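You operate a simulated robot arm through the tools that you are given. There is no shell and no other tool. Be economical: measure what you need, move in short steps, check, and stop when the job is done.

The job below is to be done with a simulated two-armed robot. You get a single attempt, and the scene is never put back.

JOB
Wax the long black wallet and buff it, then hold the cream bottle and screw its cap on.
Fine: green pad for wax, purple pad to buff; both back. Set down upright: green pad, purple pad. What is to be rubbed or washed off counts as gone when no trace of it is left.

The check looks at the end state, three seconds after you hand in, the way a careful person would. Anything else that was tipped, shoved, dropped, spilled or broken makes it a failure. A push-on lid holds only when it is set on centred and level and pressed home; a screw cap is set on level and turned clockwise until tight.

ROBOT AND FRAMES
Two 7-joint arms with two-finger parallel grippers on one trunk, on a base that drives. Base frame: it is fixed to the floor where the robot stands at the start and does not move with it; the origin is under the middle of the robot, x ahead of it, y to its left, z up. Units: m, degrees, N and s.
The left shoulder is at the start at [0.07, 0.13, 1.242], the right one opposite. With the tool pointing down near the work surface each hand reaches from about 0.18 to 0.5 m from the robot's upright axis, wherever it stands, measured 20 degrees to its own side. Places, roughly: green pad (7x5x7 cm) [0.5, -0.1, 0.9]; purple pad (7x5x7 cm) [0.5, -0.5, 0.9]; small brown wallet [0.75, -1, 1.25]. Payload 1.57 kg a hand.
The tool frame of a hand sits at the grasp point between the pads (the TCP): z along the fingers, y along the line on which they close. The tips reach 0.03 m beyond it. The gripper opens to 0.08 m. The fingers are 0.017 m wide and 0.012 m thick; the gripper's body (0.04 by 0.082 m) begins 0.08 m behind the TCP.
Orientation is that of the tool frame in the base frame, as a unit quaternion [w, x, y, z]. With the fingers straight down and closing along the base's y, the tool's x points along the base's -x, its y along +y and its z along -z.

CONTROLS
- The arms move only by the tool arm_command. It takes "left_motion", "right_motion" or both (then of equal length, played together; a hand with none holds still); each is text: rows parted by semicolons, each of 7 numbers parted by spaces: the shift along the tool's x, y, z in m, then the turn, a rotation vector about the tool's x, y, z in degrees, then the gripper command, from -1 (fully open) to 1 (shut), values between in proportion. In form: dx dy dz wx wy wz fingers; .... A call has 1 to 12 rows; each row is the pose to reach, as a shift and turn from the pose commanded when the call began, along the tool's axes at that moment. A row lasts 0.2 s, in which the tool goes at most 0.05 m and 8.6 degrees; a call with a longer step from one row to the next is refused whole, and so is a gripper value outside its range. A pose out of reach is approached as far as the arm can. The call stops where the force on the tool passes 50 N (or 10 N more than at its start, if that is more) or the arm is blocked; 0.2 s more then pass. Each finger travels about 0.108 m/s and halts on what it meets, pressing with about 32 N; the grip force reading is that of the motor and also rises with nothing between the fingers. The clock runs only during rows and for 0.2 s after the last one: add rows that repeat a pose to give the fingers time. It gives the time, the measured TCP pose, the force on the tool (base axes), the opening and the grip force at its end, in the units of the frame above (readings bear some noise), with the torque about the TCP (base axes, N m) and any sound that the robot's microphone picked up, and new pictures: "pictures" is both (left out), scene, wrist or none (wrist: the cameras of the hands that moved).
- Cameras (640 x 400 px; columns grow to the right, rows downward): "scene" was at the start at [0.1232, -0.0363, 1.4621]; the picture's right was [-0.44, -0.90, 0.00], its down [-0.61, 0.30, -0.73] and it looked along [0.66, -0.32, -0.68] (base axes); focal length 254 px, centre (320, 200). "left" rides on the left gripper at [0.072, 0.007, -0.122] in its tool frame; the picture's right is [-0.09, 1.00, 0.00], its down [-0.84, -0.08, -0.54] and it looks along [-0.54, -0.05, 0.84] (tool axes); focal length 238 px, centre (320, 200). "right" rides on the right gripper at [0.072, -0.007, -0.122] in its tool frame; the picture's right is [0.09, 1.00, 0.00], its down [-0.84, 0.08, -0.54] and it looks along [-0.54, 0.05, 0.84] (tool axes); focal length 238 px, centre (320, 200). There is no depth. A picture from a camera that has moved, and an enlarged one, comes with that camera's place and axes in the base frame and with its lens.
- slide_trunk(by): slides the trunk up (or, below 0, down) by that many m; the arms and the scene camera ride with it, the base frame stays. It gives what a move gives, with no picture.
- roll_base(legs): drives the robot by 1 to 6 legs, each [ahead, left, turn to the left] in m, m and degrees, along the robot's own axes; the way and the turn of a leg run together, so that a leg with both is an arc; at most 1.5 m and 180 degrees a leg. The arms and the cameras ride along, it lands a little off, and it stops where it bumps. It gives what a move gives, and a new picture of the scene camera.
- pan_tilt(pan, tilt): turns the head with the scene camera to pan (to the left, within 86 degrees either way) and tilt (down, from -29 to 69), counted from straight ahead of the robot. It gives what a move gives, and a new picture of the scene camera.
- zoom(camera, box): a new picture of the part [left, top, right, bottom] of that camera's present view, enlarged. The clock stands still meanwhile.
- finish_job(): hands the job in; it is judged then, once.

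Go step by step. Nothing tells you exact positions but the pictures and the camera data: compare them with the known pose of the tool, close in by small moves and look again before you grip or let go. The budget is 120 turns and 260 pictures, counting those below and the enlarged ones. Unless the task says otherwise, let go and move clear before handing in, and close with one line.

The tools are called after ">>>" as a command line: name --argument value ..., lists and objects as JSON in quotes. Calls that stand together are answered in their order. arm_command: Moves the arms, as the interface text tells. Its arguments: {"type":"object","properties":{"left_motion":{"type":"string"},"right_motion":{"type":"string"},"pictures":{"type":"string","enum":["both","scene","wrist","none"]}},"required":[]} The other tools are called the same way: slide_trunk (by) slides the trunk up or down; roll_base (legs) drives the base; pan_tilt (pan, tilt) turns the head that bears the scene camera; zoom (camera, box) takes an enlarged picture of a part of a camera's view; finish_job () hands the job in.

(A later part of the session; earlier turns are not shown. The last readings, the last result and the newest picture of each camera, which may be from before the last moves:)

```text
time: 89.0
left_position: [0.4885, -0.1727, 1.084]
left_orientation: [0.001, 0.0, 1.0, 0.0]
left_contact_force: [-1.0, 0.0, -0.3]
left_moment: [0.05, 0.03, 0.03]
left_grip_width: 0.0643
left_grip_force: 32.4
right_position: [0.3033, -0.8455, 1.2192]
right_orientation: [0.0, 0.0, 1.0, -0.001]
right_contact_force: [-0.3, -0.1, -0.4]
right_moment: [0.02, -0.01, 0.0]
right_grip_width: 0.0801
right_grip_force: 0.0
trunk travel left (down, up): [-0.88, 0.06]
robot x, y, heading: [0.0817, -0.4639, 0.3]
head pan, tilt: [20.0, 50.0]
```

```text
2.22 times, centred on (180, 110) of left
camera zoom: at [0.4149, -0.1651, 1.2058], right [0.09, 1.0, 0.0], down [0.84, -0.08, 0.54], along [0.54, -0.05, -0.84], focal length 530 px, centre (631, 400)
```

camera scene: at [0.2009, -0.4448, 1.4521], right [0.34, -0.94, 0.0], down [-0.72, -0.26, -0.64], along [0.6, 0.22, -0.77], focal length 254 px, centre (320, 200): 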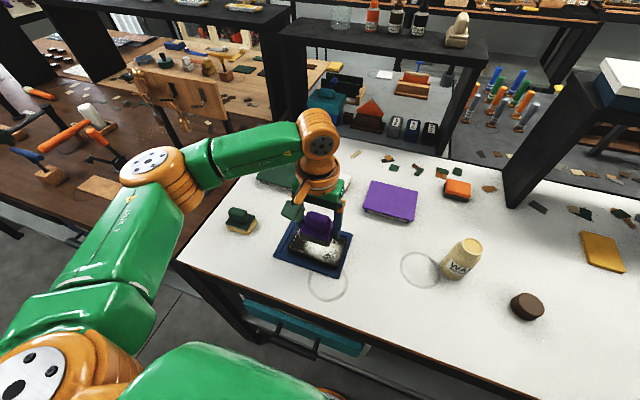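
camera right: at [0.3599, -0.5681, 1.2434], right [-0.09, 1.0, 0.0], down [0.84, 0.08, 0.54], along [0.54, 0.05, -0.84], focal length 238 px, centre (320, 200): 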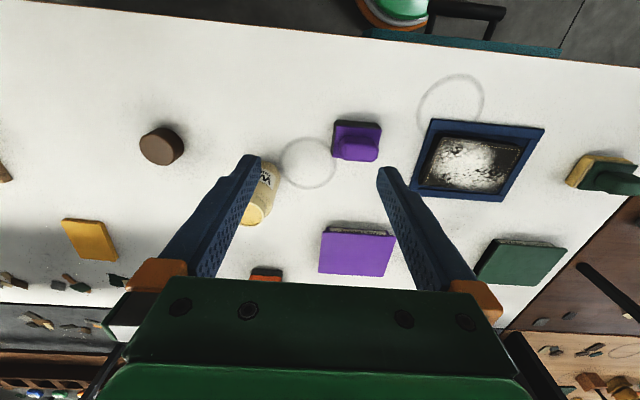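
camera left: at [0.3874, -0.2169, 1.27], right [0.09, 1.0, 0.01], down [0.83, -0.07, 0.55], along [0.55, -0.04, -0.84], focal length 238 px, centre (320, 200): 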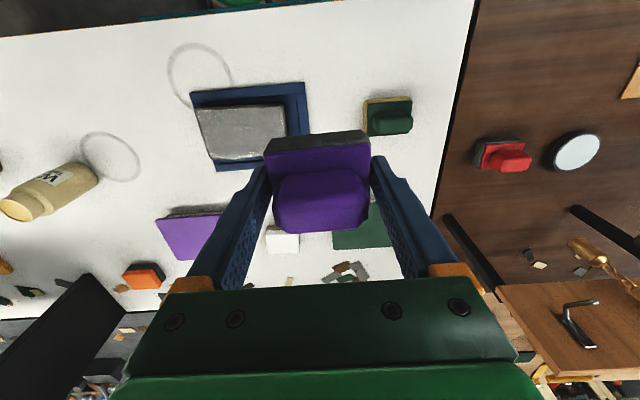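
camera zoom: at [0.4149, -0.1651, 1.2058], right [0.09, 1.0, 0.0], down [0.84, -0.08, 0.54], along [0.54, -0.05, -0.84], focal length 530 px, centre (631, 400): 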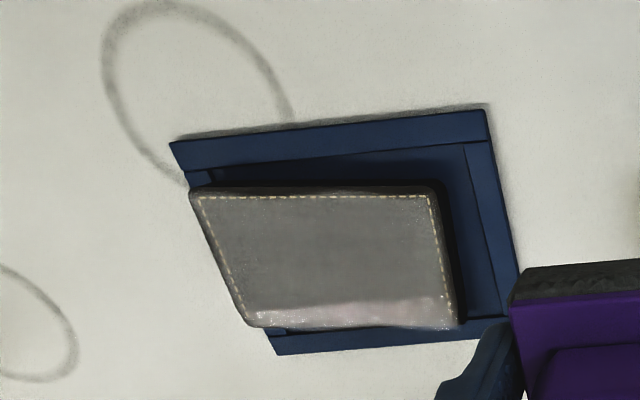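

The bright strip moved with camera height, so the surface is now mirroring the room: it is gloss. I'll look hard at that strip for leftover lumps.

>>> zoom --camera "left" --box '[140, 100, 240, 172]'

>>> zoom --camera "right" --box '[500, 180, 620, 250]'

```text
5.56 times, centred on (190, 136) of left
camera zoom: at [0.4149, -0.1651, 1.2058], right [0.09, 1.0, 0.0], down [0.84, -0.08, 0.54], along [0.54, -0.05, -0.84], focal length 1324 px, centre (1042, 556)
```

zoom: 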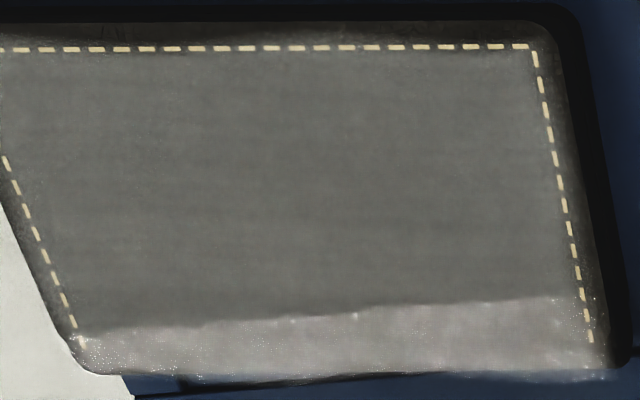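

```text
5.33 times, centred on (560, 215) of right
camera zoom: at [0.2312, -0.8526, 1.3422], right [-0.09, 1.0, 0.0], down [0.84, 0.08, 0.54], along [0.54, 0.05, -0.84], focal length 1271 px, centre (-960, 120)
```

zoom: 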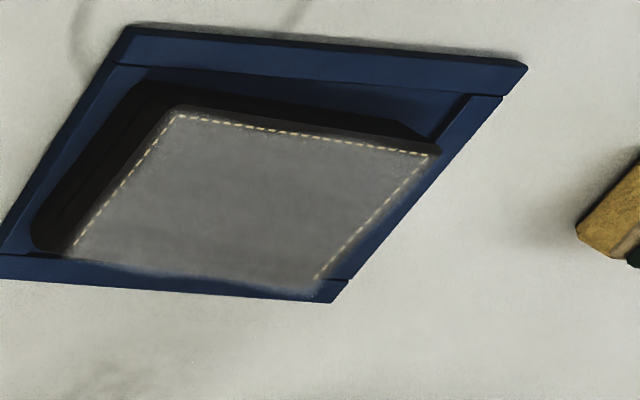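

Gloss is confirmed; a few specks remain at the extreme edges, so I'll make a perimeter pass.

>>> arm_command --left_motion "-0.01 -0.04 0.01 0 0 0 1; -0.02 -0.08 0.02 0 0 0 1; -0.03 -0.12 0.04 0 0 0 1; -0.042 -0.138 0.07 0 0 0 1; -0.042 -0.138 0.105 0 0 0 1; -0.042 -0.138 0.121 0 0 0 1; -0.042 -0.138 0.121 0 0 0 1" --pictures "none"

```text
time: 90.6
left_position: [0.5292, -0.3098, 0.9611]
left_orientation: [0.001, -0.002, 1.0, 0.001]
left_contact_force: [0.3, -0.3, -0.2]
left_moment: [0.01, -0.01, 0.01]
left_grip_width: 0.0644
left_grip_force: 32.5
right_position: [0.3026, -0.8449, 1.2194]
right_orientation: [0.0, 0.0, 1.0, -0.001]
right_contact_force: [-0.2, -0.6, 0.1]
right_moment: [0.02, 0.01, -0.02]
right_grip_width: 0.0799
right_grip_force: 0.1
trunk travel left (down, up): [-0.88, 0.06]
robot x, y, heading: [0.0837, -0.4668, 0.0]
head pan, tilt: [20.0, 50.0]
```

>>> arm_command --left_motion "0 0 0.0065 0 0 0 1; -0.002 -0.045 0.0065 0 0 0 1; 0 -0.09 0.0065 0 0 0 1; 0.028 -0.09 0.0065 0 0 0 1; 0.057 -0.09 0.0065 0 0 0 1; 0.057 -0.045 0.0065 0 0 0 1; 0.057 0 0.0065 0 0 0 1; 0.028 0 0.0065 0 0 0 1; -0.002 0 0.0065 0 0 0 1; 0.01 -0.04 0.006 0 0 0 1; 0.02 -0.04 -0.02 0 0 0 1; 0.02 -0.04 -0.06 0 0 0 1" --pictures "none"

>>> arm_command --left_motion "0 0.03 -0.02 0 0 0 1; 0 0.07 -0.04 0 0 0 1; 0 0.11 -0.06 0 0 0 1; 0 0.15 -0.06 0 0 0 1; 0 0.18 -0.06 0 0 0 1; 0 0.18 -0.06 0 0 0 1" --pictures "none"

>>> zoom --camera "scene" --box '[270, 205, 360, 280]'

>>> zoom --camera "left" --box '[120, 80, 260, 180]'

```text
time: 93.2
left_position: [0.5088, -0.3492, 1.0207]
left_orientation: [0.0, 0.0, 1.0, 0.001]
left_contact_force: [-0.6, 0.2, -0.9]
left_moment: [-0.01, -0.01, -0.03]
left_grip_width: 0.0638
left_grip_force: 32.3
right_position: [0.3029, -0.8451, 1.2204]
right_orientation: [0.0, -0.001, 1.0, -0.001]
right_contact_force: [0.4, 0.0, -0.3]
right_moment: [0.03, 0.0, -0.03]
right_grip_width: 0.0799
right_grip_force: 0.0
trunk travel left (down, up): [-0.88, 0.06]
robot x, y, heading: [0.0821, -0.468, 0.1]
head pan, tilt: [20.0, 50.0]
```

```text
time: 94.6
left_position: [0.51, -0.17, 1.0809]
left_orientation: [0.001, -0.001, 1.0, 0.0]
left_contact_force: [0.1, 0.5, 0.2]
left_moment: [-0.03, 0.0, 0.02]
left_grip_width: 0.0636
left_grip_force: 31.7
right_position: [0.3018, -0.8441, 1.2209]
right_orientation: [0.0, 0.0, 1.0, -0.001]
right_contact_force: [-0.8, -0.9, 0.7]
right_moment: [0.0, -0.02, 0.01]
right_grip_width: 0.08
right_grip_force: 0.1
trunk travel left (down, up): [-0.88, 0.06]
robot x, y, heading: [0.083, -0.4653, 0.2]
head pan, tilt: [20.0, 50.0]
```

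```text
5.33 times, centred on (315, 242) of scene
camera zoom: at [0.2011, -0.4406, 1.452], right [0.34, -0.94, 0.0], down [-0.72, -0.26, -0.64], along [0.6, 0.22, -0.77], focal length 1354 px, centre (347, -27)
```

zoom: 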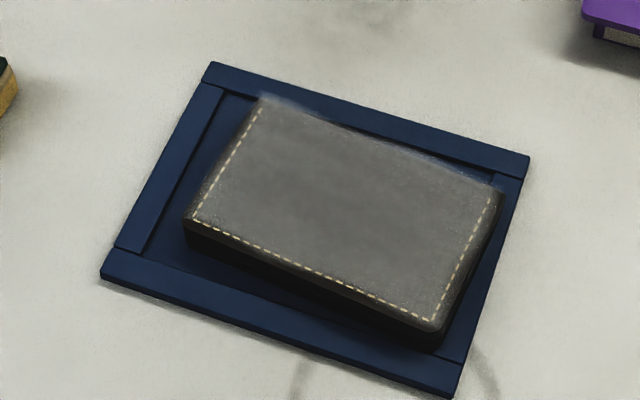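

```text
4.00 times, centred on (190, 130) of left
camera zoom: at [0.4364, -0.1622, 1.2039], right [0.09, 1.0, 0.0], down [0.84, -0.08, 0.54], along [0.54, -0.05, -0.84], focal length 953 px, centre (840, 480)
```

zoom: 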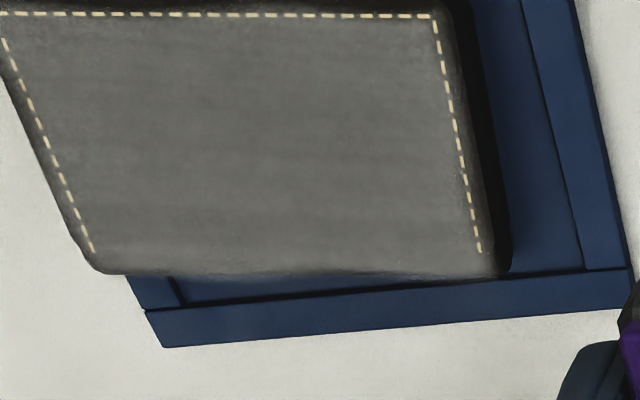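

The wallet is smooth and glossy all over. Driving back right to return the purple pad to (0.4715,-0.507).

>>> roll_base --legs '[[0.0, -0.18, 0]]'

```text
time: 96.1
left_position: [0.5105, -0.343, 1.081]
left_orientation: [0.001, 0.0, 1.0, -0.001]
left_contact_force: [0.1, -0.3, -0.8]
left_moment: [-0.04, -0.01, 0.0]
left_grip_width: 0.0641
left_grip_force: 31.8
right_position: [0.3028, -1.0188, 1.2213]
right_orientation: [0.001, 0.001, 1.0, -0.002]
right_contact_force: [0.3, 0.4, 0.3]
right_moment: [0.01, 0.0, -0.02]
right_grip_width: 0.0801
right_grip_force: 0.1
trunk travel left (down, up): [-0.88, 0.06]
robot x, y, heading: [0.0798, -0.6429, -0.2]
head pan, tilt: [20.0, 50.0]
camera scene: at [0.2012, -0.6129, 1.4519], right [0.34, -0.94, 0.0], down [-0.72, -0.26, -0.64], along [0.6, 0.22, -0.77], focal length 254 px, centre (320, 200)
```

scene: 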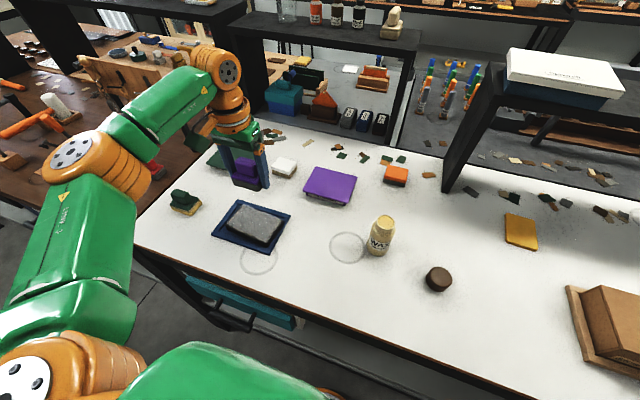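

>>> arm_command --left_motion "0.01 -0.04 0 0 0 0 1; 0.02 -0.08 0 0 0 0 1; 0.03 -0.12 0 0 0 0 1; 0.0385 -0.16 0 0 0 0 1; 0.0385 -0.164 0.04 0 0 0 1; 0.0385 -0.164 0.08 0 0 0 1; 0.0385 -0.164 0.115 0 0 0 1; 0.0385 -0.164 0.138 0 0 0 1; 0.0385 -0.164 0.144 0 0 0 1; 0.0385 -0.164 0.144 0 0 0 1" --pictures "none"

```text
time: 98.3
left_position: [0.4717, -0.5103, 0.936]
left_orientation: [0.001, 0.0, 1.0, 0.002]
left_contact_force: [-0.4, 0.9, 0.1]
left_moment: [-0.02, -0.01, 0.0]
left_grip_width: 0.0642
left_grip_force: 31.9
right_position: [0.3022, -1.0215, 1.2192]
right_orientation: [0.0, 0.002, 1.0, -0.001]
right_contact_force: [0.5, -0.5, 0.7]
right_moment: [-0.02, 0.0, 0.03]
right_grip_width: 0.0801
right_grip_force: 0.0
trunk travel left (down, up): [-0.88, 0.06]
robot x, y, heading: [0.0824, -0.6426, -0.0]
head pan, tilt: [20.0, 50.0]
```

>>> arm_command --left_motion "0 0.003 0.001 0 0 0 1; 0 0.003 0.003 0 0 0 1; 0 0.003 0.003 0 0 0 1; 0 0.003 0.003 0 0 0 0.4; 0 0.003 0.003 0 0 0 -1; 0 0.003 0.003 0 0 0 -1; 0 0.003 -0.035 0 0 0 -1; 0 0.003 -0.08 0 0 0 -1; 0 0.003 -0.12 0 0 0 -1; 0.03 0.03 -0.14 0 0 0 -1" --pictures "scene"

>>> zoom --camera "scene" --box '[150, 170, 470, 310]'

```text
time: 100.5
left_position: [0.4414, -0.4798, 1.0783]
left_orientation: [0.002, 0.0, 1.0, 0.0]
left_contact_force: [-0.3, -0.2, 0.0]
left_moment: [0.0, -0.03, 0.02]
left_grip_width: 0.0798
left_grip_force: 0.1
right_position: [0.3002, -1.0209, 1.2202]
right_orientation: [0.001, 0.0, 1.0, -0.002]
right_contact_force: [0.6, -0.3, 1.2]
right_moment: [-0.03, -0.04, -0.03]
right_grip_width: 0.0798
right_grip_force: 0.1
trunk travel left (down, up): [-0.88, 0.06]
robot x, y, heading: [0.0829, -0.6434, 0.2]
head pan, tilt: [20.0, 50.0]
camera scene: at [0.199, -0.6156, 1.4521], right [0.34, -0.94, 0.0], down [-0.72, -0.26, -0.64], along [0.61, 0.22, -0.77], focal length 254 px, centre (320, 200)
```

scene: 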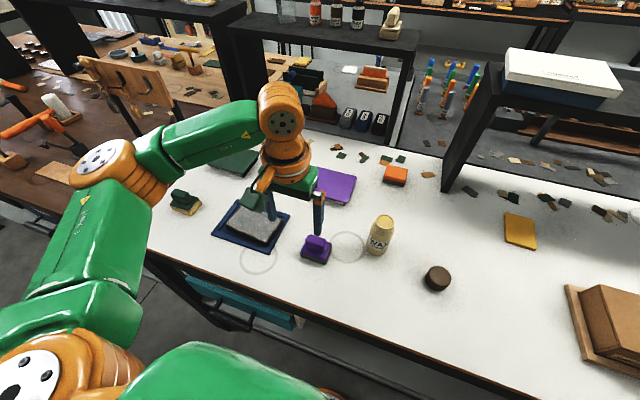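

```text
2.00 times, centred on (310, 240) of scene
camera zoom: at [0.199, -0.6156, 1.4521], right [0.34, -0.94, 0.0], down [-0.72, -0.26, -0.64], along [0.61, 0.22, -0.77], focal length 508 px, centre (340, 120)
```

zoom: 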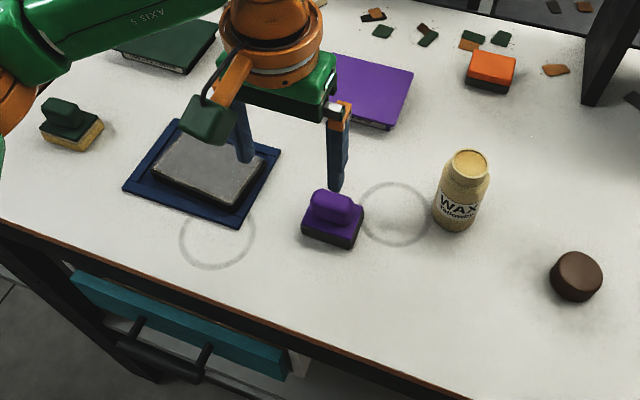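

Both pads are home and upright. Next the cap: driving right to put it ahead of the left hand.

>>> roll_base --legs '[[0.0, -0.23, 0]]'

>>> zoom --camera "scene" --box '[240, 160, 400, 280]'

```text
time: 102.2
left_position: [0.4423, -0.7066, 1.0766]
left_orientation: [0.001, -0.001, 1.0, 0.0]
left_contact_force: [1.0, 1.2, 0.0]
left_moment: [-0.05, 0.02, 0.01]
left_grip_width: 0.0797
left_grip_force: 0.1
right_position: [0.303, -1.247, 1.22]
right_orientation: [-0.001, 0.001, 1.0, -0.002]
right_contact_force: [-0.1, -0.3, 0.9]
right_moment: [-0.02, -0.05, 0.01]
right_grip_width: 0.0801
right_grip_force: 0.0
trunk travel left (down, up): [-0.88, 0.06]
robot x, y, heading: [0.0805, -0.8721, 0.1]
head pan, tilt: [20.0, 50.0]
camera scene: at [0.2014, -0.8419, 1.4519], right [0.34, -0.94, 0.0], down [-0.72, -0.27, -0.64], along [0.6, 0.22, -0.77], focal length 254 px, centre (320, 200)
```

scene: 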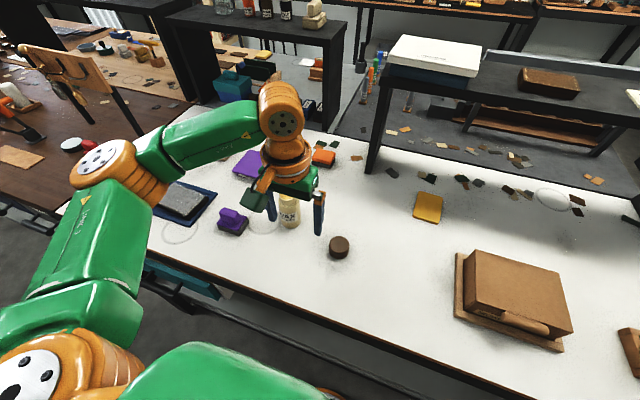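

```text
3.33 times, centred on (320, 220) of scene
camera zoom: at [0.2014, -0.8419, 1.4519], right [0.34, -0.94, 0.0], down [-0.72, -0.27, -0.64], along [0.6, 0.22, -0.77], focal length 846 px, centre (320, 133)
```

zoom: 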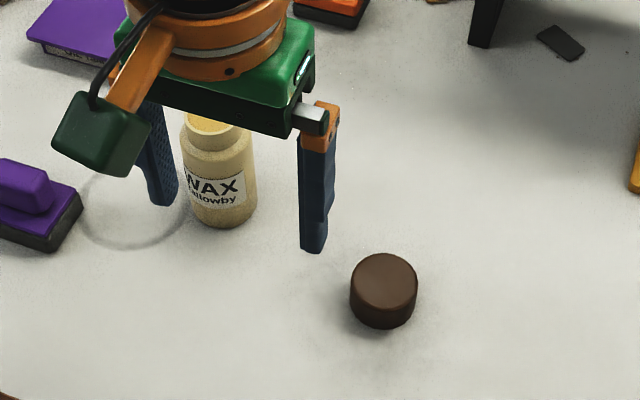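

Cap sits top-up at about (0.522,-0.779), 5 cm wide. Moving above it.

>>> arm_command --left_motion "0 -0.04 0 0 0 0 -1; -0.02 -0.071 0 0 0 0 -1; -0.05 -0.071 0.02 0 0 0 -1; -0.07 -0.071 0.05 0 0 0 -1; -0.077 -0.071 0.075 0 0 0 -1; -0.077 -0.071 0.075 0 0 0 -1" --pictures "wrist"

>>> zoom --camera "left" --box '[200, 60, 440, 210]'

```text
time: 103.6
left_position: [0.5207, -0.7809, 1.002]
left_orientation: [0.001, -0.001, 1.0, 0.001]
left_contact_force: [-0.2, 0.0, 0.6]
left_moment: [0.04, 0.01, -0.01]
left_grip_width: 0.08
left_grip_force: 0.0
right_position: [0.303, -1.2505, 1.22]
right_orientation: [0.001, 0.0, 1.0, -0.001]
right_contact_force: [0.5, 0.8, 0.0]
right_moment: [-0.01, 0.0, 0.0]
right_grip_width: 0.08
right_grip_force: 0.1
trunk travel left (down, up): [-0.88, 0.06]
robot x, y, heading: [0.0818, -0.8753, -0.0]
head pan, tilt: [20.0, 50.0]
camera left: at [0.4469, -0.7736, 1.1243], right [0.09, 1.0, 0.0], down [0.84, -0.08, 0.54], along [0.54, -0.05, -0.84], focal length 238 px, centre (320, 200)
```

left: 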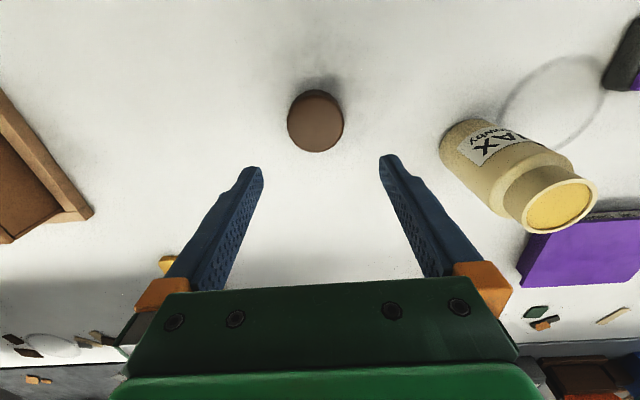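

```text
2.67 times, centred on (320, 135) of left
camera zoom: at [0.4469, -0.7736, 1.1243], right [0.09, 1.0, 0.0], down [0.84, -0.08, 0.54], along [0.54, -0.05, -0.84], focal length 636 px, centre (320, 373)
```

zoom: 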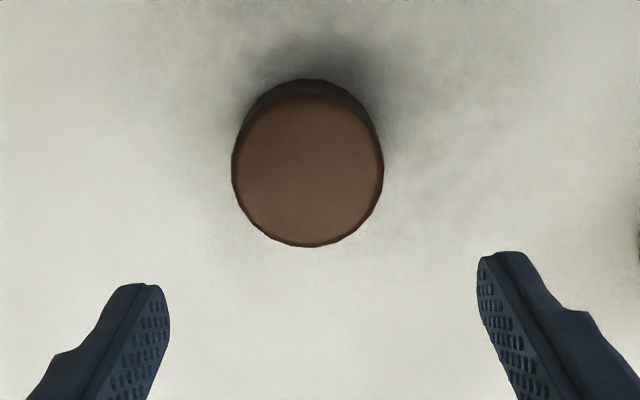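

Cap centre from the wrist view ≈(0.510,-0.783). Descending around it.

>>> arm_command --left_motion "0.010 -0.002 0.03 0 0 0 -1; 0.010 -0.002 0.06 0 0 0 -1; 0.010 -0.002 0.06 0 0 0 -1" --pictures "wrist"

>>> zoom --camera "scene" --box '[260, 180, 400, 285]'

```text
time: 104.4
left_position: [0.51, -0.7827, 0.942]
left_orientation: [0.001, -0.002, 1.0, 0.001]
left_contact_force: [1.4, 0.4, -1.2]
left_moment: [-0.04, -0.02, -0.02]
left_grip_width: 0.0796
left_grip_force: 0.0
right_position: [0.3035, -1.2499, 1.2195]
right_orientation: [0.0, 0.0, 1.0, -0.001]
right_contact_force: [0.3, -0.7, -0.8]
right_moment: [0.02, 0.02, -0.02]
right_grip_width: 0.0799
right_grip_force: 0.0
trunk travel left (down, up): [-0.88, 0.06]
robot x, y, heading: [0.0811, -0.8766, -0.1]
head pan, tilt: [20.0, 50.0]
camera left: at [0.4364, -0.7756, 1.0643], right [0.09, 1.0, 0.0], down [0.84, -0.08, 0.54], along [0.54, -0.05, -0.84], focal length 238 px, centre (320, 200)
```

left: 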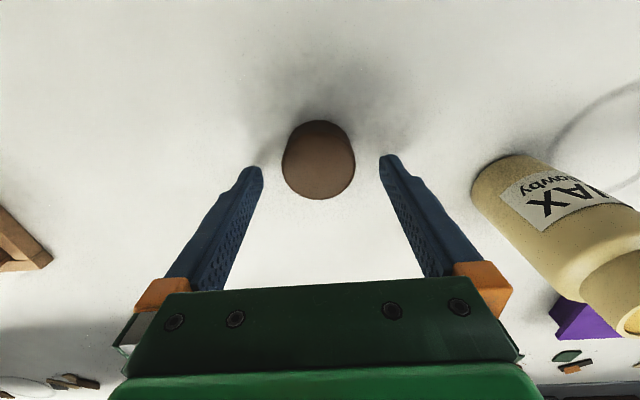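

```text
3.81 times, centred on (330, 232) of scene
camera zoom: at [0.2012, -0.8463, 1.452], right [0.34, -0.94, 0.0], down [-0.72, -0.26, -0.64], along [0.6, 0.22, -0.77], focal length 967 px, centre (282, 76)
```

zoom: 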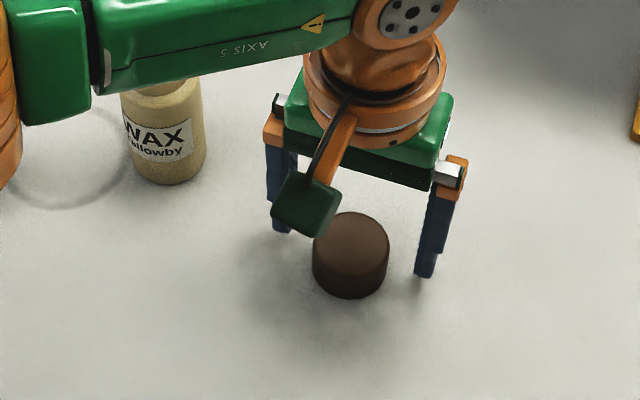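

Centred. Lower the remaining 36 mm and close.

>>> arm_command --left_motion "-0.002 0 0.02 0 0 0 -1; -0.002 0 0.036 0 0 0 -1; -0.002 0 0.036 0 0 0 -1; -0.002 0 0.036 0 0 0 0; -0.002 0 0.036 0 0 0 1; -0.002 0 0.036 0 0 0 1; -0.002 0 0.036 0 0 0 1" --pictures "wrist"

>>> zoom --camera "scene" --box '[260, 180, 400, 285]'

```text
time: 104.8
left_position: [0.5077, -0.7838, 0.9304]
left_orientation: [0.003, -0.001, 1.0, -0.001]
left_contact_force: [-10.3, 1.9, 17.5]
left_moment: [0.11, 0.58, -0.05]
left_grip_width: 0.0799
left_grip_force: 0.1
right_position: [0.2978, -1.2509, 1.2209]
right_orientation: [0.003, -0.001, 1.0, -0.001]
right_contact_force: [1.4, -0.1, -0.7]
right_moment: [0.0, 0.03, 0.0]
right_grip_width: 0.0802
right_grip_force: 0.1
trunk travel left (down, up): [-0.88, 0.06]
robot x, y, heading: [0.0791, -0.8722, 0.1]
head pan, tilt: [20.0, 50.0]
stopped in row 2 (left hand): the force on the tool passed its limit at 64 N (the readings are from after the stop); the commanded pose is now the measured one
camera left: at [0.4343, -0.7759, 1.0519], right [0.09, 1.0, 0.0], down [0.83, -0.08, 0.55], along [0.55, -0.05, -0.84], focal length 238 px, centre (320, 200)
```

left: 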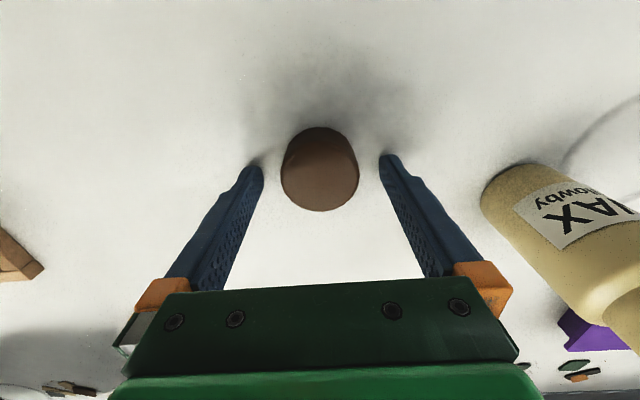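

```text
3.81 times, centred on (330, 232) of scene
camera zoom: at [0.1945, -0.8463, 1.4525], right [0.34, -0.94, 0.0], down [-0.72, -0.26, -0.65], along [0.61, 0.22, -0.76], focal length 967 px, centre (282, 76)
```

zoom: 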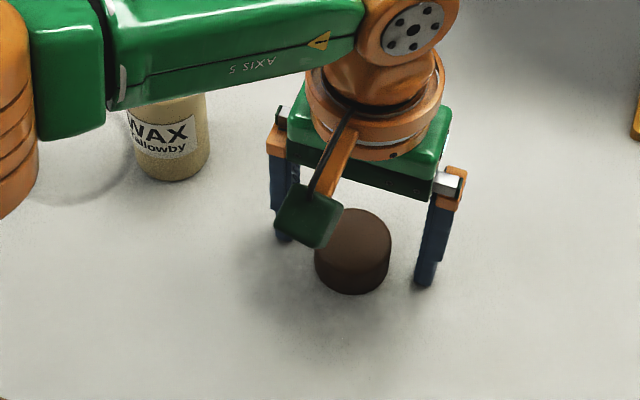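

The fingertips touched the bench: its top is at z≈0.90, higher than I assumed. Recomputed, the cap centre is (0.498,-0.782) with its top at ≈0.93; raising and shifting back before closing.

>>> arm_command --left_motion "0 0 -0.010 0 0 0 -1; 0.0095 0.002 -0.010 0 0 0 -1; 0.0095 0.002 -0.010 0 0 0 -1" --pictures "wrist"

>>> zoom --camera "scene" --box '[260, 180, 400, 285]'

```text
time: 105.6
left_position: [0.5026, -0.7795, 0.9381]
left_orientation: [0.002, -0.002, 1.0, 0.0]
left_contact_force: [0.0, 0.3, -1.0]
left_moment: [0.01, 0.01, -0.03]
left_grip_width: 0.0801
left_grip_force: 0.1
right_position: [0.3039, -1.2506, 1.2189]
right_orientation: [0.0, -0.001, 1.0, 0.0]
right_contact_force: [0.0, 0.2, -0.5]
right_moment: [0.0, 0.03, 0.0]
right_grip_width: 0.0799
right_grip_force: 0.2
trunk travel left (down, up): [-0.88, 0.06]
robot x, y, heading: [0.081, -0.8717, 0.4]
head pan, tilt: [20.0, 50.0]
camera left: at [0.4298, -0.7735, 1.0601], right [0.09, 1.0, 0.0], down [0.83, -0.08, 0.55], along [0.54, -0.05, -0.84], focal length 238 px, centre (320, 200)
```

left: 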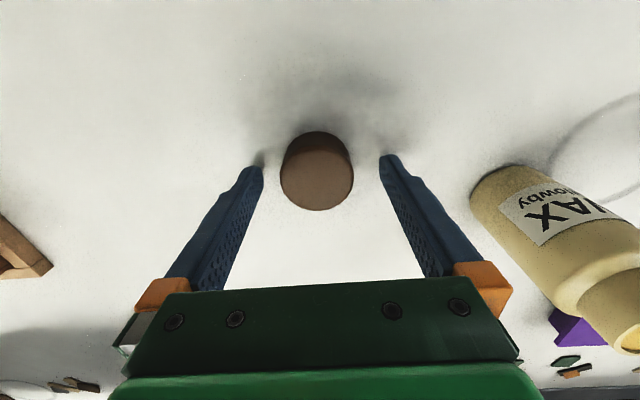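

```text
3.81 times, centred on (330, 232) of scene
camera zoom: at [0.2015, -0.8459, 1.452], right [0.34, -0.94, 0.0], down [-0.72, -0.26, -0.64], along [0.6, 0.22, -0.77], focal length 967 px, centre (282, 76)
```

zoom: 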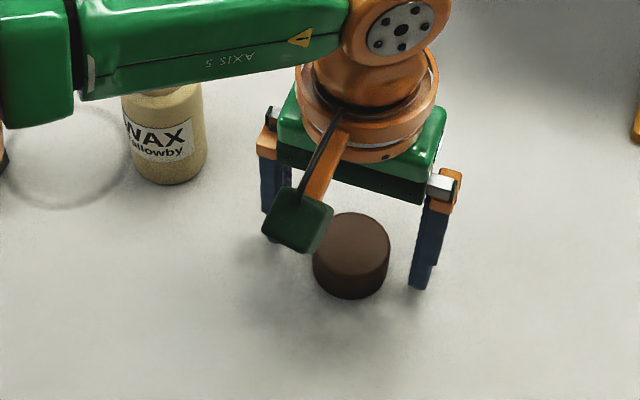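

Within 3 mm now; final nudge and close.

>>> arm_command --left_motion "0.003 -0.001 0 0 0 0 -1; 0.003 -0.001 0 0 0 0 0.2; 0.003 -0.001 0 0 0 0 1; 0.003 -0.001 0 0 0 0 1; 0.003 -0.001 0 0 0 0 1" --pictures "wrist"

```text
time: 106.8
left_position: [0.4994, -0.7809, 0.9376]
left_orientation: [0.001, -0.001, 1.0, 0.0]
left_contact_force: [-0.4, -0.1, -0.4]
left_moment: [0.01, -0.02, -0.01]
left_grip_width: 0.0467
left_grip_force: 32.3
right_position: [0.3033, -1.2498, 1.2203]
right_orientation: [0.0, 0.0, 1.0, -0.001]
right_contact_force: [0.6, 0.0, 0.7]
right_moment: [-0.01, -0.01, 0.02]
right_grip_width: 0.0802
right_grip_force: 0.0
trunk travel left (down, up): [-0.88, 0.06]
robot x, y, heading: [0.0804, -0.8713, -0.3]
head pan, tilt: [20.0, 50.0]
camera left: at [0.4265, -0.7745, 1.0598], right [0.09, 1.0, 0.0], down [0.83, -0.08, 0.55], along [0.54, -0.05, -0.84], focal length 238 px, centre (320, 200)
```

left: 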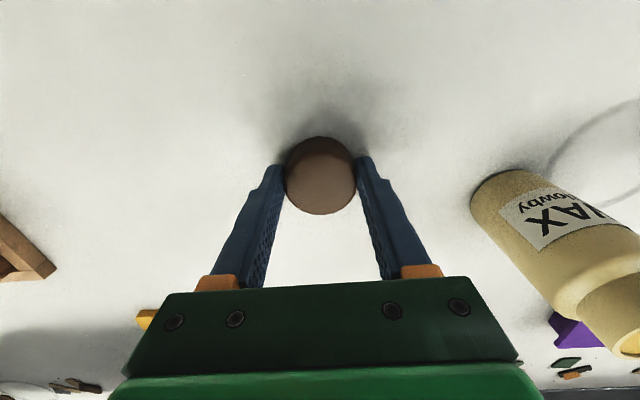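

Cap held (46.7 mm). Lifting it high and driving back so the bottle suits both hands.

>>> arm_command --left_motion "0 0 -0.04 0 0 0 1; 0 0 -0.08 0 0 0 1; 0 0 -0.12 0 0 0 1; 0 0 -0.16 0 0 0 1; 0.02 0.02 -0.20 0 0 0 1; 0.04 0.06 -0.21 0 0 0 1; 0.06 0.10 -0.21 0 0 0 1" --pictures "none"

>>> roll_base --legs '[[0.0, 0.1, 0]]'

>>> pan_tilt --pan 0 --tilt 48

```text
time: 108.4
left_position: [0.4393, -0.6802, 1.1485]
left_orientation: [0.002, 0.0, 1.0, -0.001]
left_contact_force: [-0.1, -0.8, -0.6]
left_moment: [-0.02, -0.03, 0.01]
left_grip_width: 0.0467
left_grip_force: 32.4
right_position: [0.3017, -1.2471, 1.2215]
right_orientation: [0.001, -0.001, 1.0, -0.001]
right_contact_force: [-0.9, 0.5, 1.1]
right_moment: [-0.04, -0.05, 0.03]
right_grip_width: 0.0799
right_grip_force: 0.0
trunk travel left (down, up): [-0.88, 0.06]
robot x, y, heading: [0.0841, -0.8719, -0.1]
head pan, tilt: [20.0, 50.0]
```

```text
time: 109.6
left_position: [0.4401, -0.5893, 1.1487]
left_orientation: [0.001, 0.0, 1.0, 0.002]
left_contact_force: [-0.2, -1.0, 1.0]
left_moment: [0.01, -0.01, 0.04]
left_grip_width: 0.0467
left_grip_force: 32.0
right_position: [0.303, -1.1567, 1.2169]
right_orientation: [-0.001, 0.0, 1.0, 0.001]
right_contact_force: [0.0, -0.5, -0.4]
right_moment: [0.01, -0.01, 0.02]
right_grip_width: 0.0799
right_grip_force: 0.0
trunk travel left (down, up): [-0.88, 0.06]
robot x, y, heading: [0.0804, -0.7706, 0.1]
head pan, tilt: [20.0, 50.0]
camera scene: at [0.2013, -0.7543, 1.4521], right [0.34, -0.94, -0.01], down [-0.72, -0.26, -0.64], along [0.6, 0.22, -0.77], focal length 254 px, centre (320, 200)
```

scene: 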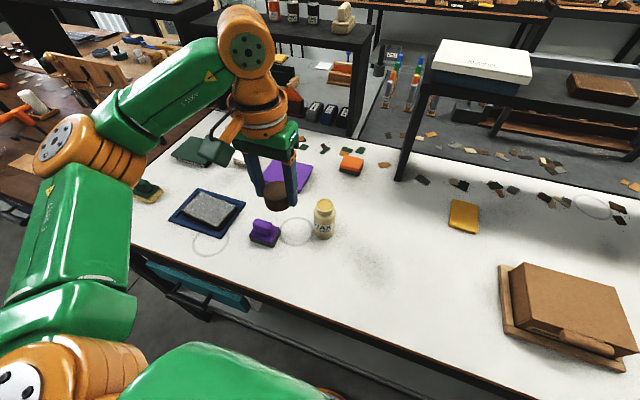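

```text
time: 110.4
left_position: [0.4401, -0.5836, 1.1473]
left_orientation: [0.002, 0.0, 1.0, -0.001]
left_contact_force: [0.0, -1.0, -0.5]
left_moment: [-0.02, 0.02, -0.03]
left_grip_width: 0.0466
left_grip_force: 32.1
right_position: [0.3027, -1.1507, 1.2209]
right_orientation: [-0.001, 0.0, 1.0, 0.0]
right_contact_force: [0.8, -0.3, 0.2]
right_moment: [-0.05, 0.0, 0.01]
right_grip_width: 0.0796
right_grip_force: 0.0
trunk travel left (down, up): [-0.88, 0.06]
robot x, y, heading: [0.08, -0.7731, 0.1]
head pan, tilt: [0.0, 48.0]
camera scene: at [0.2076, -0.772, 1.4547], right [0.0, -1.0, 0.0], down [-0.74, 0.0, -0.67], along [0.67, 0.0, -0.74], focal length 254 px, centre (320, 200)
```

scene: 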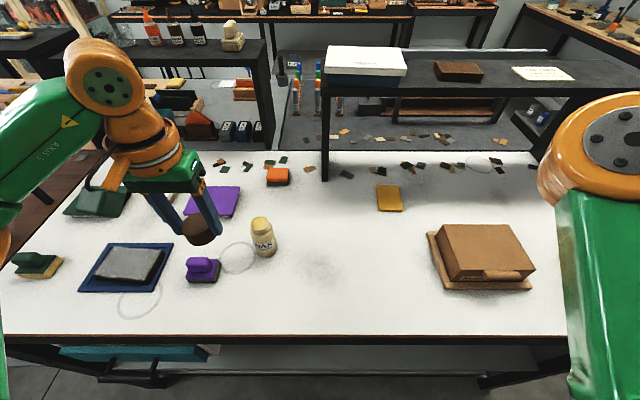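

The view is clear: bottle at ≈(0.543,-0.640), mouth z≈1.008. Now rotating the right hand in free air so it points left and slants down, to grip the bottle's body from the right side.

>>> arm_command --right_motion "0 0 0 -3.57 3.57 6.86 -1; 0 0 0 -7.15 7.15 13.73 -1; 0 0 0 -10.72 10.72 20.6 -1; 0 0 0 -14.3 14.3 27.46 -1; 0 0 0 -17.87 17.87 34.32 -1; 0 0 0 -21.44 21.44 41.19 -1; 0 0 0 -25.02 25.02 48.05 -1; 0 0 0 -28.59 28.59 54.92 -1; 0 0 0 -32.17 32.17 61.78 -1; 0 0 0 -35.74 35.74 68.65 -1; 0 0 0 -39.31 39.31 75.51 -1; 0 0 0 -42.89 42.89 82.38 -1" --pictures "both"

```text
time: 113.0
left_position: [0.4396, -0.5836, 1.1476]
left_orientation: [0.002, -0.001, 1.0, 0.0]
left_contact_force: [0.3, -0.6, -0.6]
left_moment: [0.0, 0.03, 0.01]
left_grip_width: 0.0467
left_grip_force: 32.0
right_position: [0.2583, -1.1014, 1.1673]
right_orientation: [-0.325, 0.628, 0.627, 0.327]
right_contact_force: [-0.4, -0.8, 0.4]
right_moment: [0.01, 0.02, -0.01]
right_grip_width: 0.0798
right_grip_force: 0.1
right hand out of reach, approached as far as the arm can: row 7, 8, 9, 10, 11, 12
trunk travel left (down, up): [-0.88, 0.06]
robot x, y, heading: [0.0819, -0.7719, 0.3]
head pan, tilt: [0.0, 48.0]
camera scene: at [0.2076, -0.7732, 1.4547], right [0.0, -1.0, 0.0], down [-0.74, 0.0, -0.67], along [0.67, 0.0, -0.74], focal length 254 px, centre (320, 200)
camera right: at [0.2516, -1.1604, 1.2962], right [1.0, 0.05, 0.08], down [0.08, -0.93, -0.37], along [0.05, 0.38, -0.93], focal length 238 px, centre (320, 200)
```

scene: 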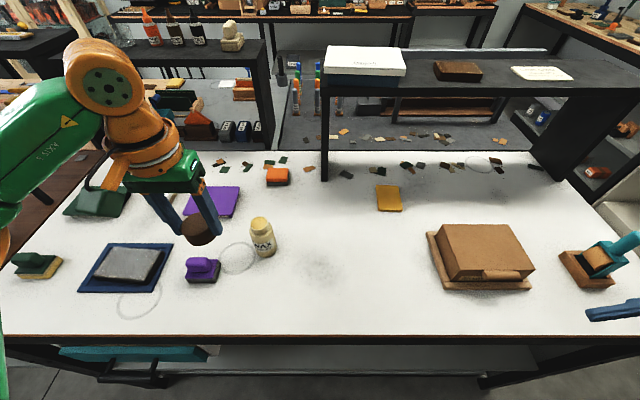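
right: 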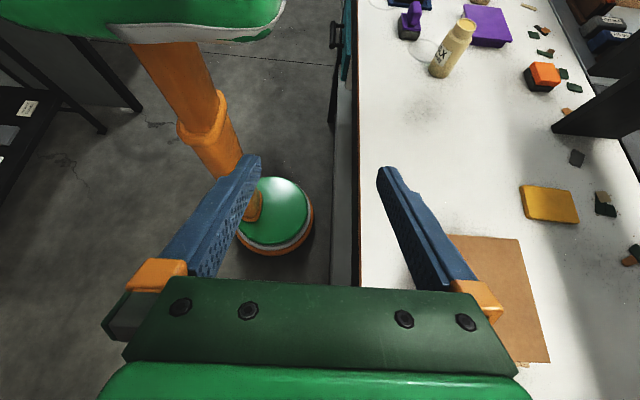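

Orientation reached exactly. Moving toward a staging pose to the right of the bottle.

>>> arm_command --right_motion "0.0135 0.0285 0.0273 0 0 0 -1; 0.027 0.057 0.0546 0 0 0 -1; 0.0405 0.0855 0.0819 0 0 0 -1; 0.054 0.114 0.1092 0 0 0 -1; 0.0675 0.1425 0.1365 0 0 0 -1; 0.081 0.171 0.1638 0 0 0 -1; 0.0945 0.1995 0.1911 0 0 0 -1; 0.108 0.228 0.2184 0 0 0 -1; 0.1215 0.2565 0.2457 0 0 0 -1; 0.135 0.285 0.273 0 0 0 -1; 0.135 0.285 0.273 0 0 0 -1" --pictures "both"

```text
time: 115.4
left_position: [0.4392, -0.5836, 1.1484]
left_orientation: [0.002, 0.001, 1.0, 0.0]
left_contact_force: [0.4, -0.2, 0.5]
left_moment: [-0.01, 0.01, 0.0]
left_grip_width: 0.0468
left_grip_force: 32.0
right_position: [0.3487, -0.8903, 1.0807]
right_orientation: [-0.327, 0.626, 0.628, 0.326]
right_contact_force: [-0.4, -0.8, 0.0]
right_moment: [0.0, 0.0, 0.01]
right_grip_width: 0.08
right_grip_force: 0.0
right hand out of reach, approached as far as the arm can: row 2, 3, 4, 5, 6, 7, 8, 9, 10, 11
trunk travel left (down, up): [-0.88, 0.06]
robot x, y, heading: [0.0818, -0.7733, -0.1]
head pan, tilt: [0.0, 48.0]
camera scene: at [0.2077, -0.7736, 1.4547], right [0.0, -1.0, 0.0], down [-0.74, 0.0, -0.67], along [0.67, 0.0, -0.74], focal length 254 px, centre (320, 200)
camera right: at [0.3425, -0.951, 1.2102], right [1.0, 0.05, 0.08], down [0.08, -0.92, -0.37], along [0.05, 0.38, -0.92], focal length 238 px, centre (320, 200)
```

scene: 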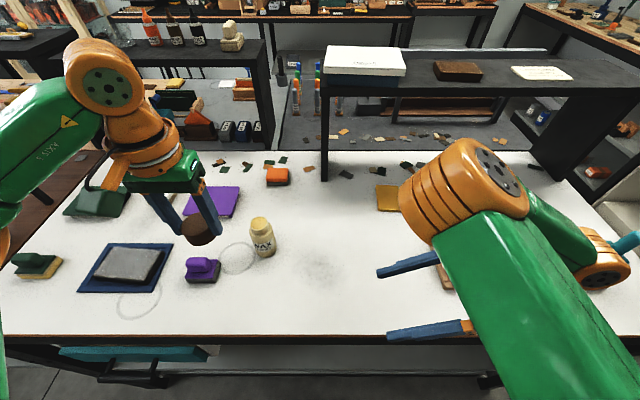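
right: 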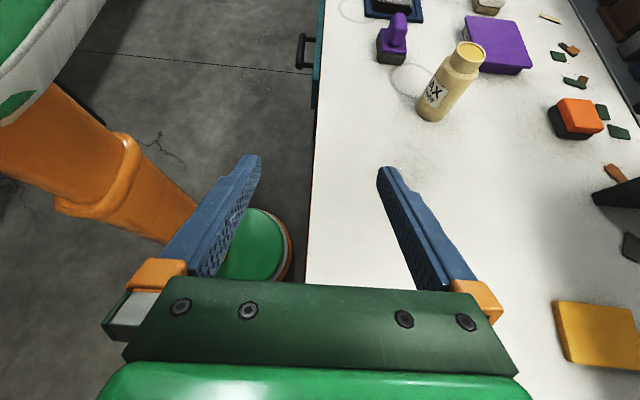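

Partially there. Continuing toward the staging pose in smaller steps.

>>> arm_command --right_motion "0.003 0.02 0.012 0 0 0 -1; 0.006 0.04 0.024 0 0 0 -1; 0.008 0.06 0.036 0 0 0 -1; 0.01 0.08 0.048 0 0 0 -1; 0.013 0.1 0.06 0 0 0 -1; 0.015 0.12 0.07 0 0 0 -1; 0.018 0.14 0.085 0 0 0 -1; 0.02 0.16 0.1 0 0 0 -1; 0.022 0.18 0.11 0 0 0 -1; 0.024 0.194 0.12 0 0 0 -1; 0.024 0.194 0.12 0 0 0 -1" --pictures "scene"

```text
time: 117.8
left_position: [0.4399, -0.5843, 1.148]
left_orientation: [0.001, 0.0, 1.0, 0.0]
left_contact_force: [-0.7, 0.3, -1.3]
left_moment: [0.03, 0.0, 0.01]
left_grip_width: 0.0466
left_grip_force: 32.3
right_position: [0.3535, -0.8502, 1.0103]
right_orientation: [-0.325, 0.627, 0.628, 0.326]
right_contact_force: [0.4, 0.3, -0.4]
right_moment: [-0.04, -0.03, 0.02]
right_grip_width: 0.0801
right_grip_force: 0.1
right hand out of reach, approached as far as the arm can: row 1, 2, 3, 4, 5, 6, 7, 8, 9, 10, 11
trunk travel left (down, up): [-0.88, 0.06]
robot x, y, heading: [0.0837, -0.7708, 0.2]
head pan, tilt: [0.0, 48.0]
camera scene: at [0.2078, -0.7733, 1.4547], right [0.0, -1.0, 0.0], down [-0.74, 0.0, -0.67], along [0.67, 0.0, -0.74], focal length 254 px, centre (320, 200)
```

scene: 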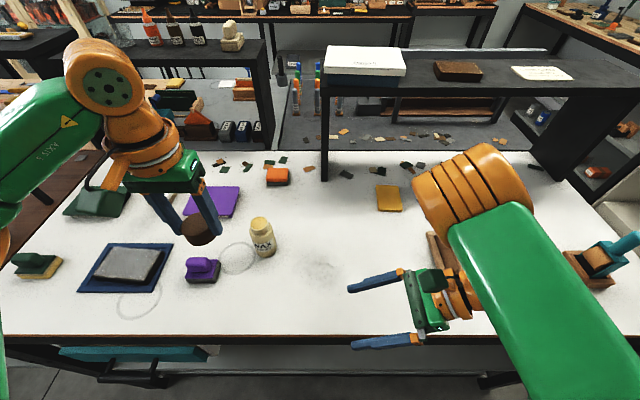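

The right arm's posture won't reach pointing left. I'll undo that and instead try pointing it forward with a downward slant, which extends its reach.

>>> arm_command --right_motion "0.007 0 -0.005 3.57 -3.57 -6.86 -1; 0.014 0 -0.01 7.15 -7.15 -13.73 -1; 0.02 0 -0.015 10.72 -10.72 -20.6 -1; 0.028 0 -0.02 14.3 -14.3 -27.46 -1; 0.035 0 -0.025 17.87 -17.87 -34.32 -1; 0.042 0 -0.03 21.44 -21.44 -41.19 -1; 0.049 0 -0.035 25.02 -25.02 -48.05 -1; 0.056 0 -0.04 28.59 -28.59 -54.92 -1; 0.063 0 -0.045 32.17 -32.17 -61.78 -1; 0.07 0 -0.05 35.74 -35.74 -68.65 -1; 0.076 0 -0.054 39.31 -39.31 -75.51 -1; 0.082 0 -0.0575 42.89 -42.89 -82.38 -1" --pictures "scene"

```text
time: 120.4
left_position: [0.4385, -0.5833, 1.1482]
left_orientation: [0.003, 0.0, 1.0, 0.001]
left_contact_force: [-0.6, -0.7, 0.3]
left_moment: [0.01, -0.06, 0.0]
left_grip_width: 0.0468
left_grip_force: 31.7
right_position: [0.3258, -1.0096, 1.1308]
right_orientation: [0.0, -0.003, 1.0, -0.002]
right_contact_force: [-0.8, 0.7, -0.6]
right_moment: [0.03, -0.12, -0.02]
right_grip_width: 0.0802
right_grip_force: 0.0
right hand out of reach, approached as far as the arm can: row 2, 3, 4, 5, 6, 7, 8, 9, 10, 11, 12
trunk travel left (down, up): [-0.88, 0.06]
robot x, y, heading: [0.0805, -0.772, 0.2]
head pan, tilt: [0.0, 48.0]
camera scene: at [0.2059, -0.7733, 1.4549], right [0.0, -1.0, 0.0], down [-0.74, 0.0, -0.67], along [0.67, 0.0, -0.74], focal length 254 px, centre (320, 200)
```

scene: 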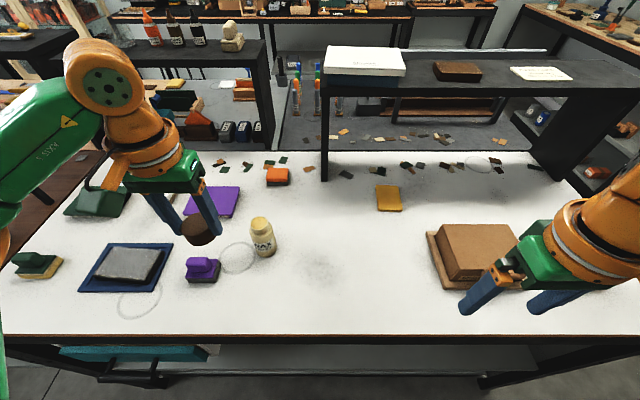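

The right elbow has now swung out to the side, as on the left arm. Testing its reach tool-down toward the bottle.

>>> arm_command --right_motion "-0.012 0.016 0 0 0 0 -1; -0.025 0.032 0 0 0 0 -1; -0.037 0.048 0 0 0 0 -1; -0.05 0.064 0 0 0 0 -1; -0.062 0.08 0 0 0 0 -1; -0.075 0.096 0 0 0 0 -1; -0.087 0.112 0 0 0 0 -1; -0.1 0.128 0 0 0 0 -1; -0.112 0.144 0 0 0 0 -1; -0.125 0.16 0 0 0 0 -1" --pictures "scene"

```text
time: 122.6
left_position: [0.4399, -0.582, 1.1473]
left_orientation: [0.002, 0.0, 1.0, -0.002]
left_contact_force: [0.9, 1.0, 0.3]
left_moment: [-0.01, -0.01, 0.0]
left_grip_width: 0.0467
left_grip_force: 31.7
right_position: [0.5209, -0.8947, 1.1609]
right_orientation: [-0.002, 0.0, 1.0, -0.003]
right_contact_force: [-0.1, 0.4, -0.1]
right_moment: [-0.02, 0.02, -0.01]
right_grip_width: 0.08
right_grip_force: 0.0
right hand out of reach, approached as far as the arm can: row 1, 2, 3, 4, 5, 6, 7, 8, 9, 10
trunk travel left (down, up): [-0.88, 0.06]
robot x, y, heading: [0.0824, -0.7733, 0.1]
head pan, tilt: [0.0, 48.0]
camera scene: at [0.2081, -0.7716, 1.4547], right [0.0, -1.0, 0.0], down [-0.74, 0.0, -0.67], along [0.67, 0.0, -0.74], focal length 254 px, centre (320, 200)
```

scene: 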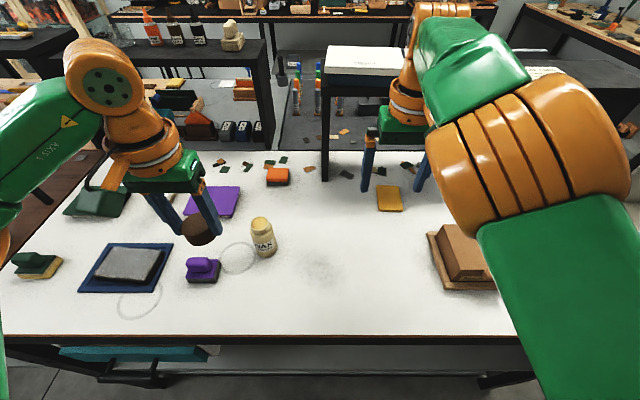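

Now the right hand is at (0.52,-0.895) with a good elbow. Repeating the turn-left-and-slant rotation here, drawing slightly back from the shelf.

>>> arm_command --right_motion "0.003 0 0 -3.57 3.57 6.86 -1; 0.006 0 0 -7.15 7.15 13.73 -1; 0.01 0 0 -10.72 10.72 20.6 -1; 0.013 0 0 -14.3 14.3 27.46 -1; 0.016 0 0 -17.87 17.87 34.32 -1; 0.02 0 0 -21.44 21.44 41.19 -1; 0.02 0 0 -25.02 25.02 48.05 -1; 0.02 0 0 -28.59 28.59 54.92 -1; 0.02 0 0 -32.17 32.17 61.78 -1; 0.02 0 0 -35.74 35.74 68.65 -1; 0.02 0 0 -39.31 39.31 75.51 -1; 0.02 0 0 -42.89 42.89 82.38 -1" --pictures "both"

```text
time: 125.2
left_position: [0.4396, -0.5838, 1.1478]
left_orientation: [0.003, 0.0, 1.0, 0.0]
left_contact_force: [0.3, -0.6, 0.0]
left_moment: [0.03, -0.02, 0.01]
left_grip_width: 0.047
left_grip_force: 32.2
right_position: [0.3515, -0.9261, 1.0987]
right_orientation: [-0.326, 0.627, 0.627, 0.328]
right_contact_force: [0.7, 0.9, 0.0]
right_moment: [0.01, 0.0, -0.03]
right_grip_width: 0.0804
right_grip_force: 0.0
right hand out of reach, approached as far as the arm can: row 1, 2, 3, 4, 5, 6, 7, 8, 9, 10, 11, 12
trunk travel left (down, up): [-0.88, 0.06]
robot x, y, heading: [0.0787, -0.7721, 0.3]
head pan, tilt: [0.0, 48.0]
camera scene: at [0.2072, -0.7734, 1.4548], right [0.0, -1.0, 0.0], down [-0.74, 0.0, -0.67], along [0.67, 0.0, -0.74], focal length 254 px, centre (320, 200)
camera right: at [0.3454, -0.9858, 1.2286], right [1.0, 0.05, 0.08], down [0.08, -0.92, -0.37], along [0.05, 0.38, -0.92], focal length 238 px, centre (320, 200)
```

scene: 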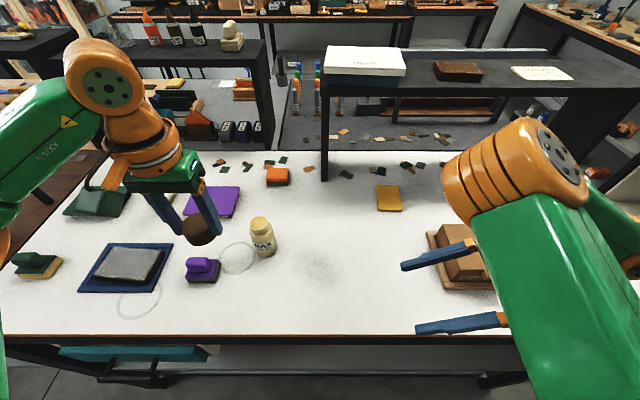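
right: 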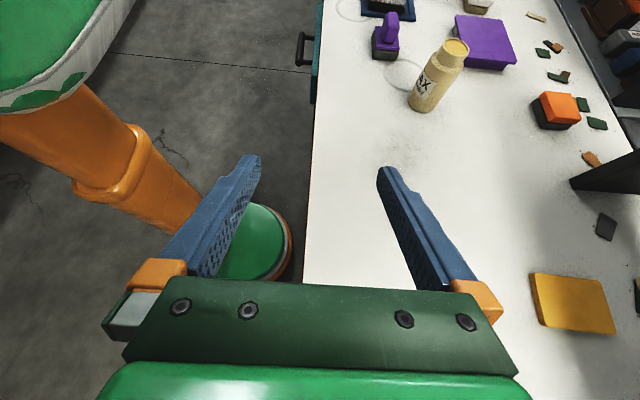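

That orientation is too constrained for this arm. I'll return to tool-down and use a forward-left slanted approach instead.

>>> arm_command --right_motion "0.007 0 -0.005 3.57 -3.57 -6.86 -1; 0.014 0 -0.01 7.15 -7.15 -13.73 -1; 0.02 0 -0.015 10.72 -10.72 -20.6 -1; 0.028 0 -0.02 14.3 -14.3 -27.46 -1; 0.035 0 -0.025 17.87 -17.87 -34.32 -1; 0.042 0 -0.03 21.44 -21.44 -41.19 -1; 0.049 0 -0.035 25.02 -25.02 -48.05 -1; 0.056 0 -0.04 28.59 -28.59 -54.92 -1; 0.063 0 -0.045 32.17 -32.17 -61.78 -1; 0.07 0 -0.05 35.74 -35.74 -68.65 -1; 0.076 0 -0.054 39.31 -39.31 -75.51 -1; 0.082 0 -0.0575 42.89 -42.89 -82.38 -1" --pictures "none"

```text
time: 127.8
left_position: [0.4402, -0.5829, 1.1477]
left_orientation: [0.002, 0.0, 1.0, -0.001]
left_contact_force: [0.1, 0.1, 0.5]
left_moment: [-0.02, 0.03, -0.01]
left_grip_width: 0.0468
left_grip_force: 31.9
right_position: [0.3738, -0.994, 1.2137]
right_orientation: [0.0, -0.002, 1.0, -0.002]
right_contact_force: [-0.2, -1.0, 0.6]
right_moment: [0.03, 0.01, 0.01]
right_grip_width: 0.0801
right_grip_force: 0.1
right hand out of reach, approached as far as the arm can: row 8, 9, 10, 11, 12
trunk travel left (down, up): [-0.88, 0.06]
robot x, y, heading: [0.0793, -0.7702, -0.1]
head pan, tilt: [0.0, 48.0]
```

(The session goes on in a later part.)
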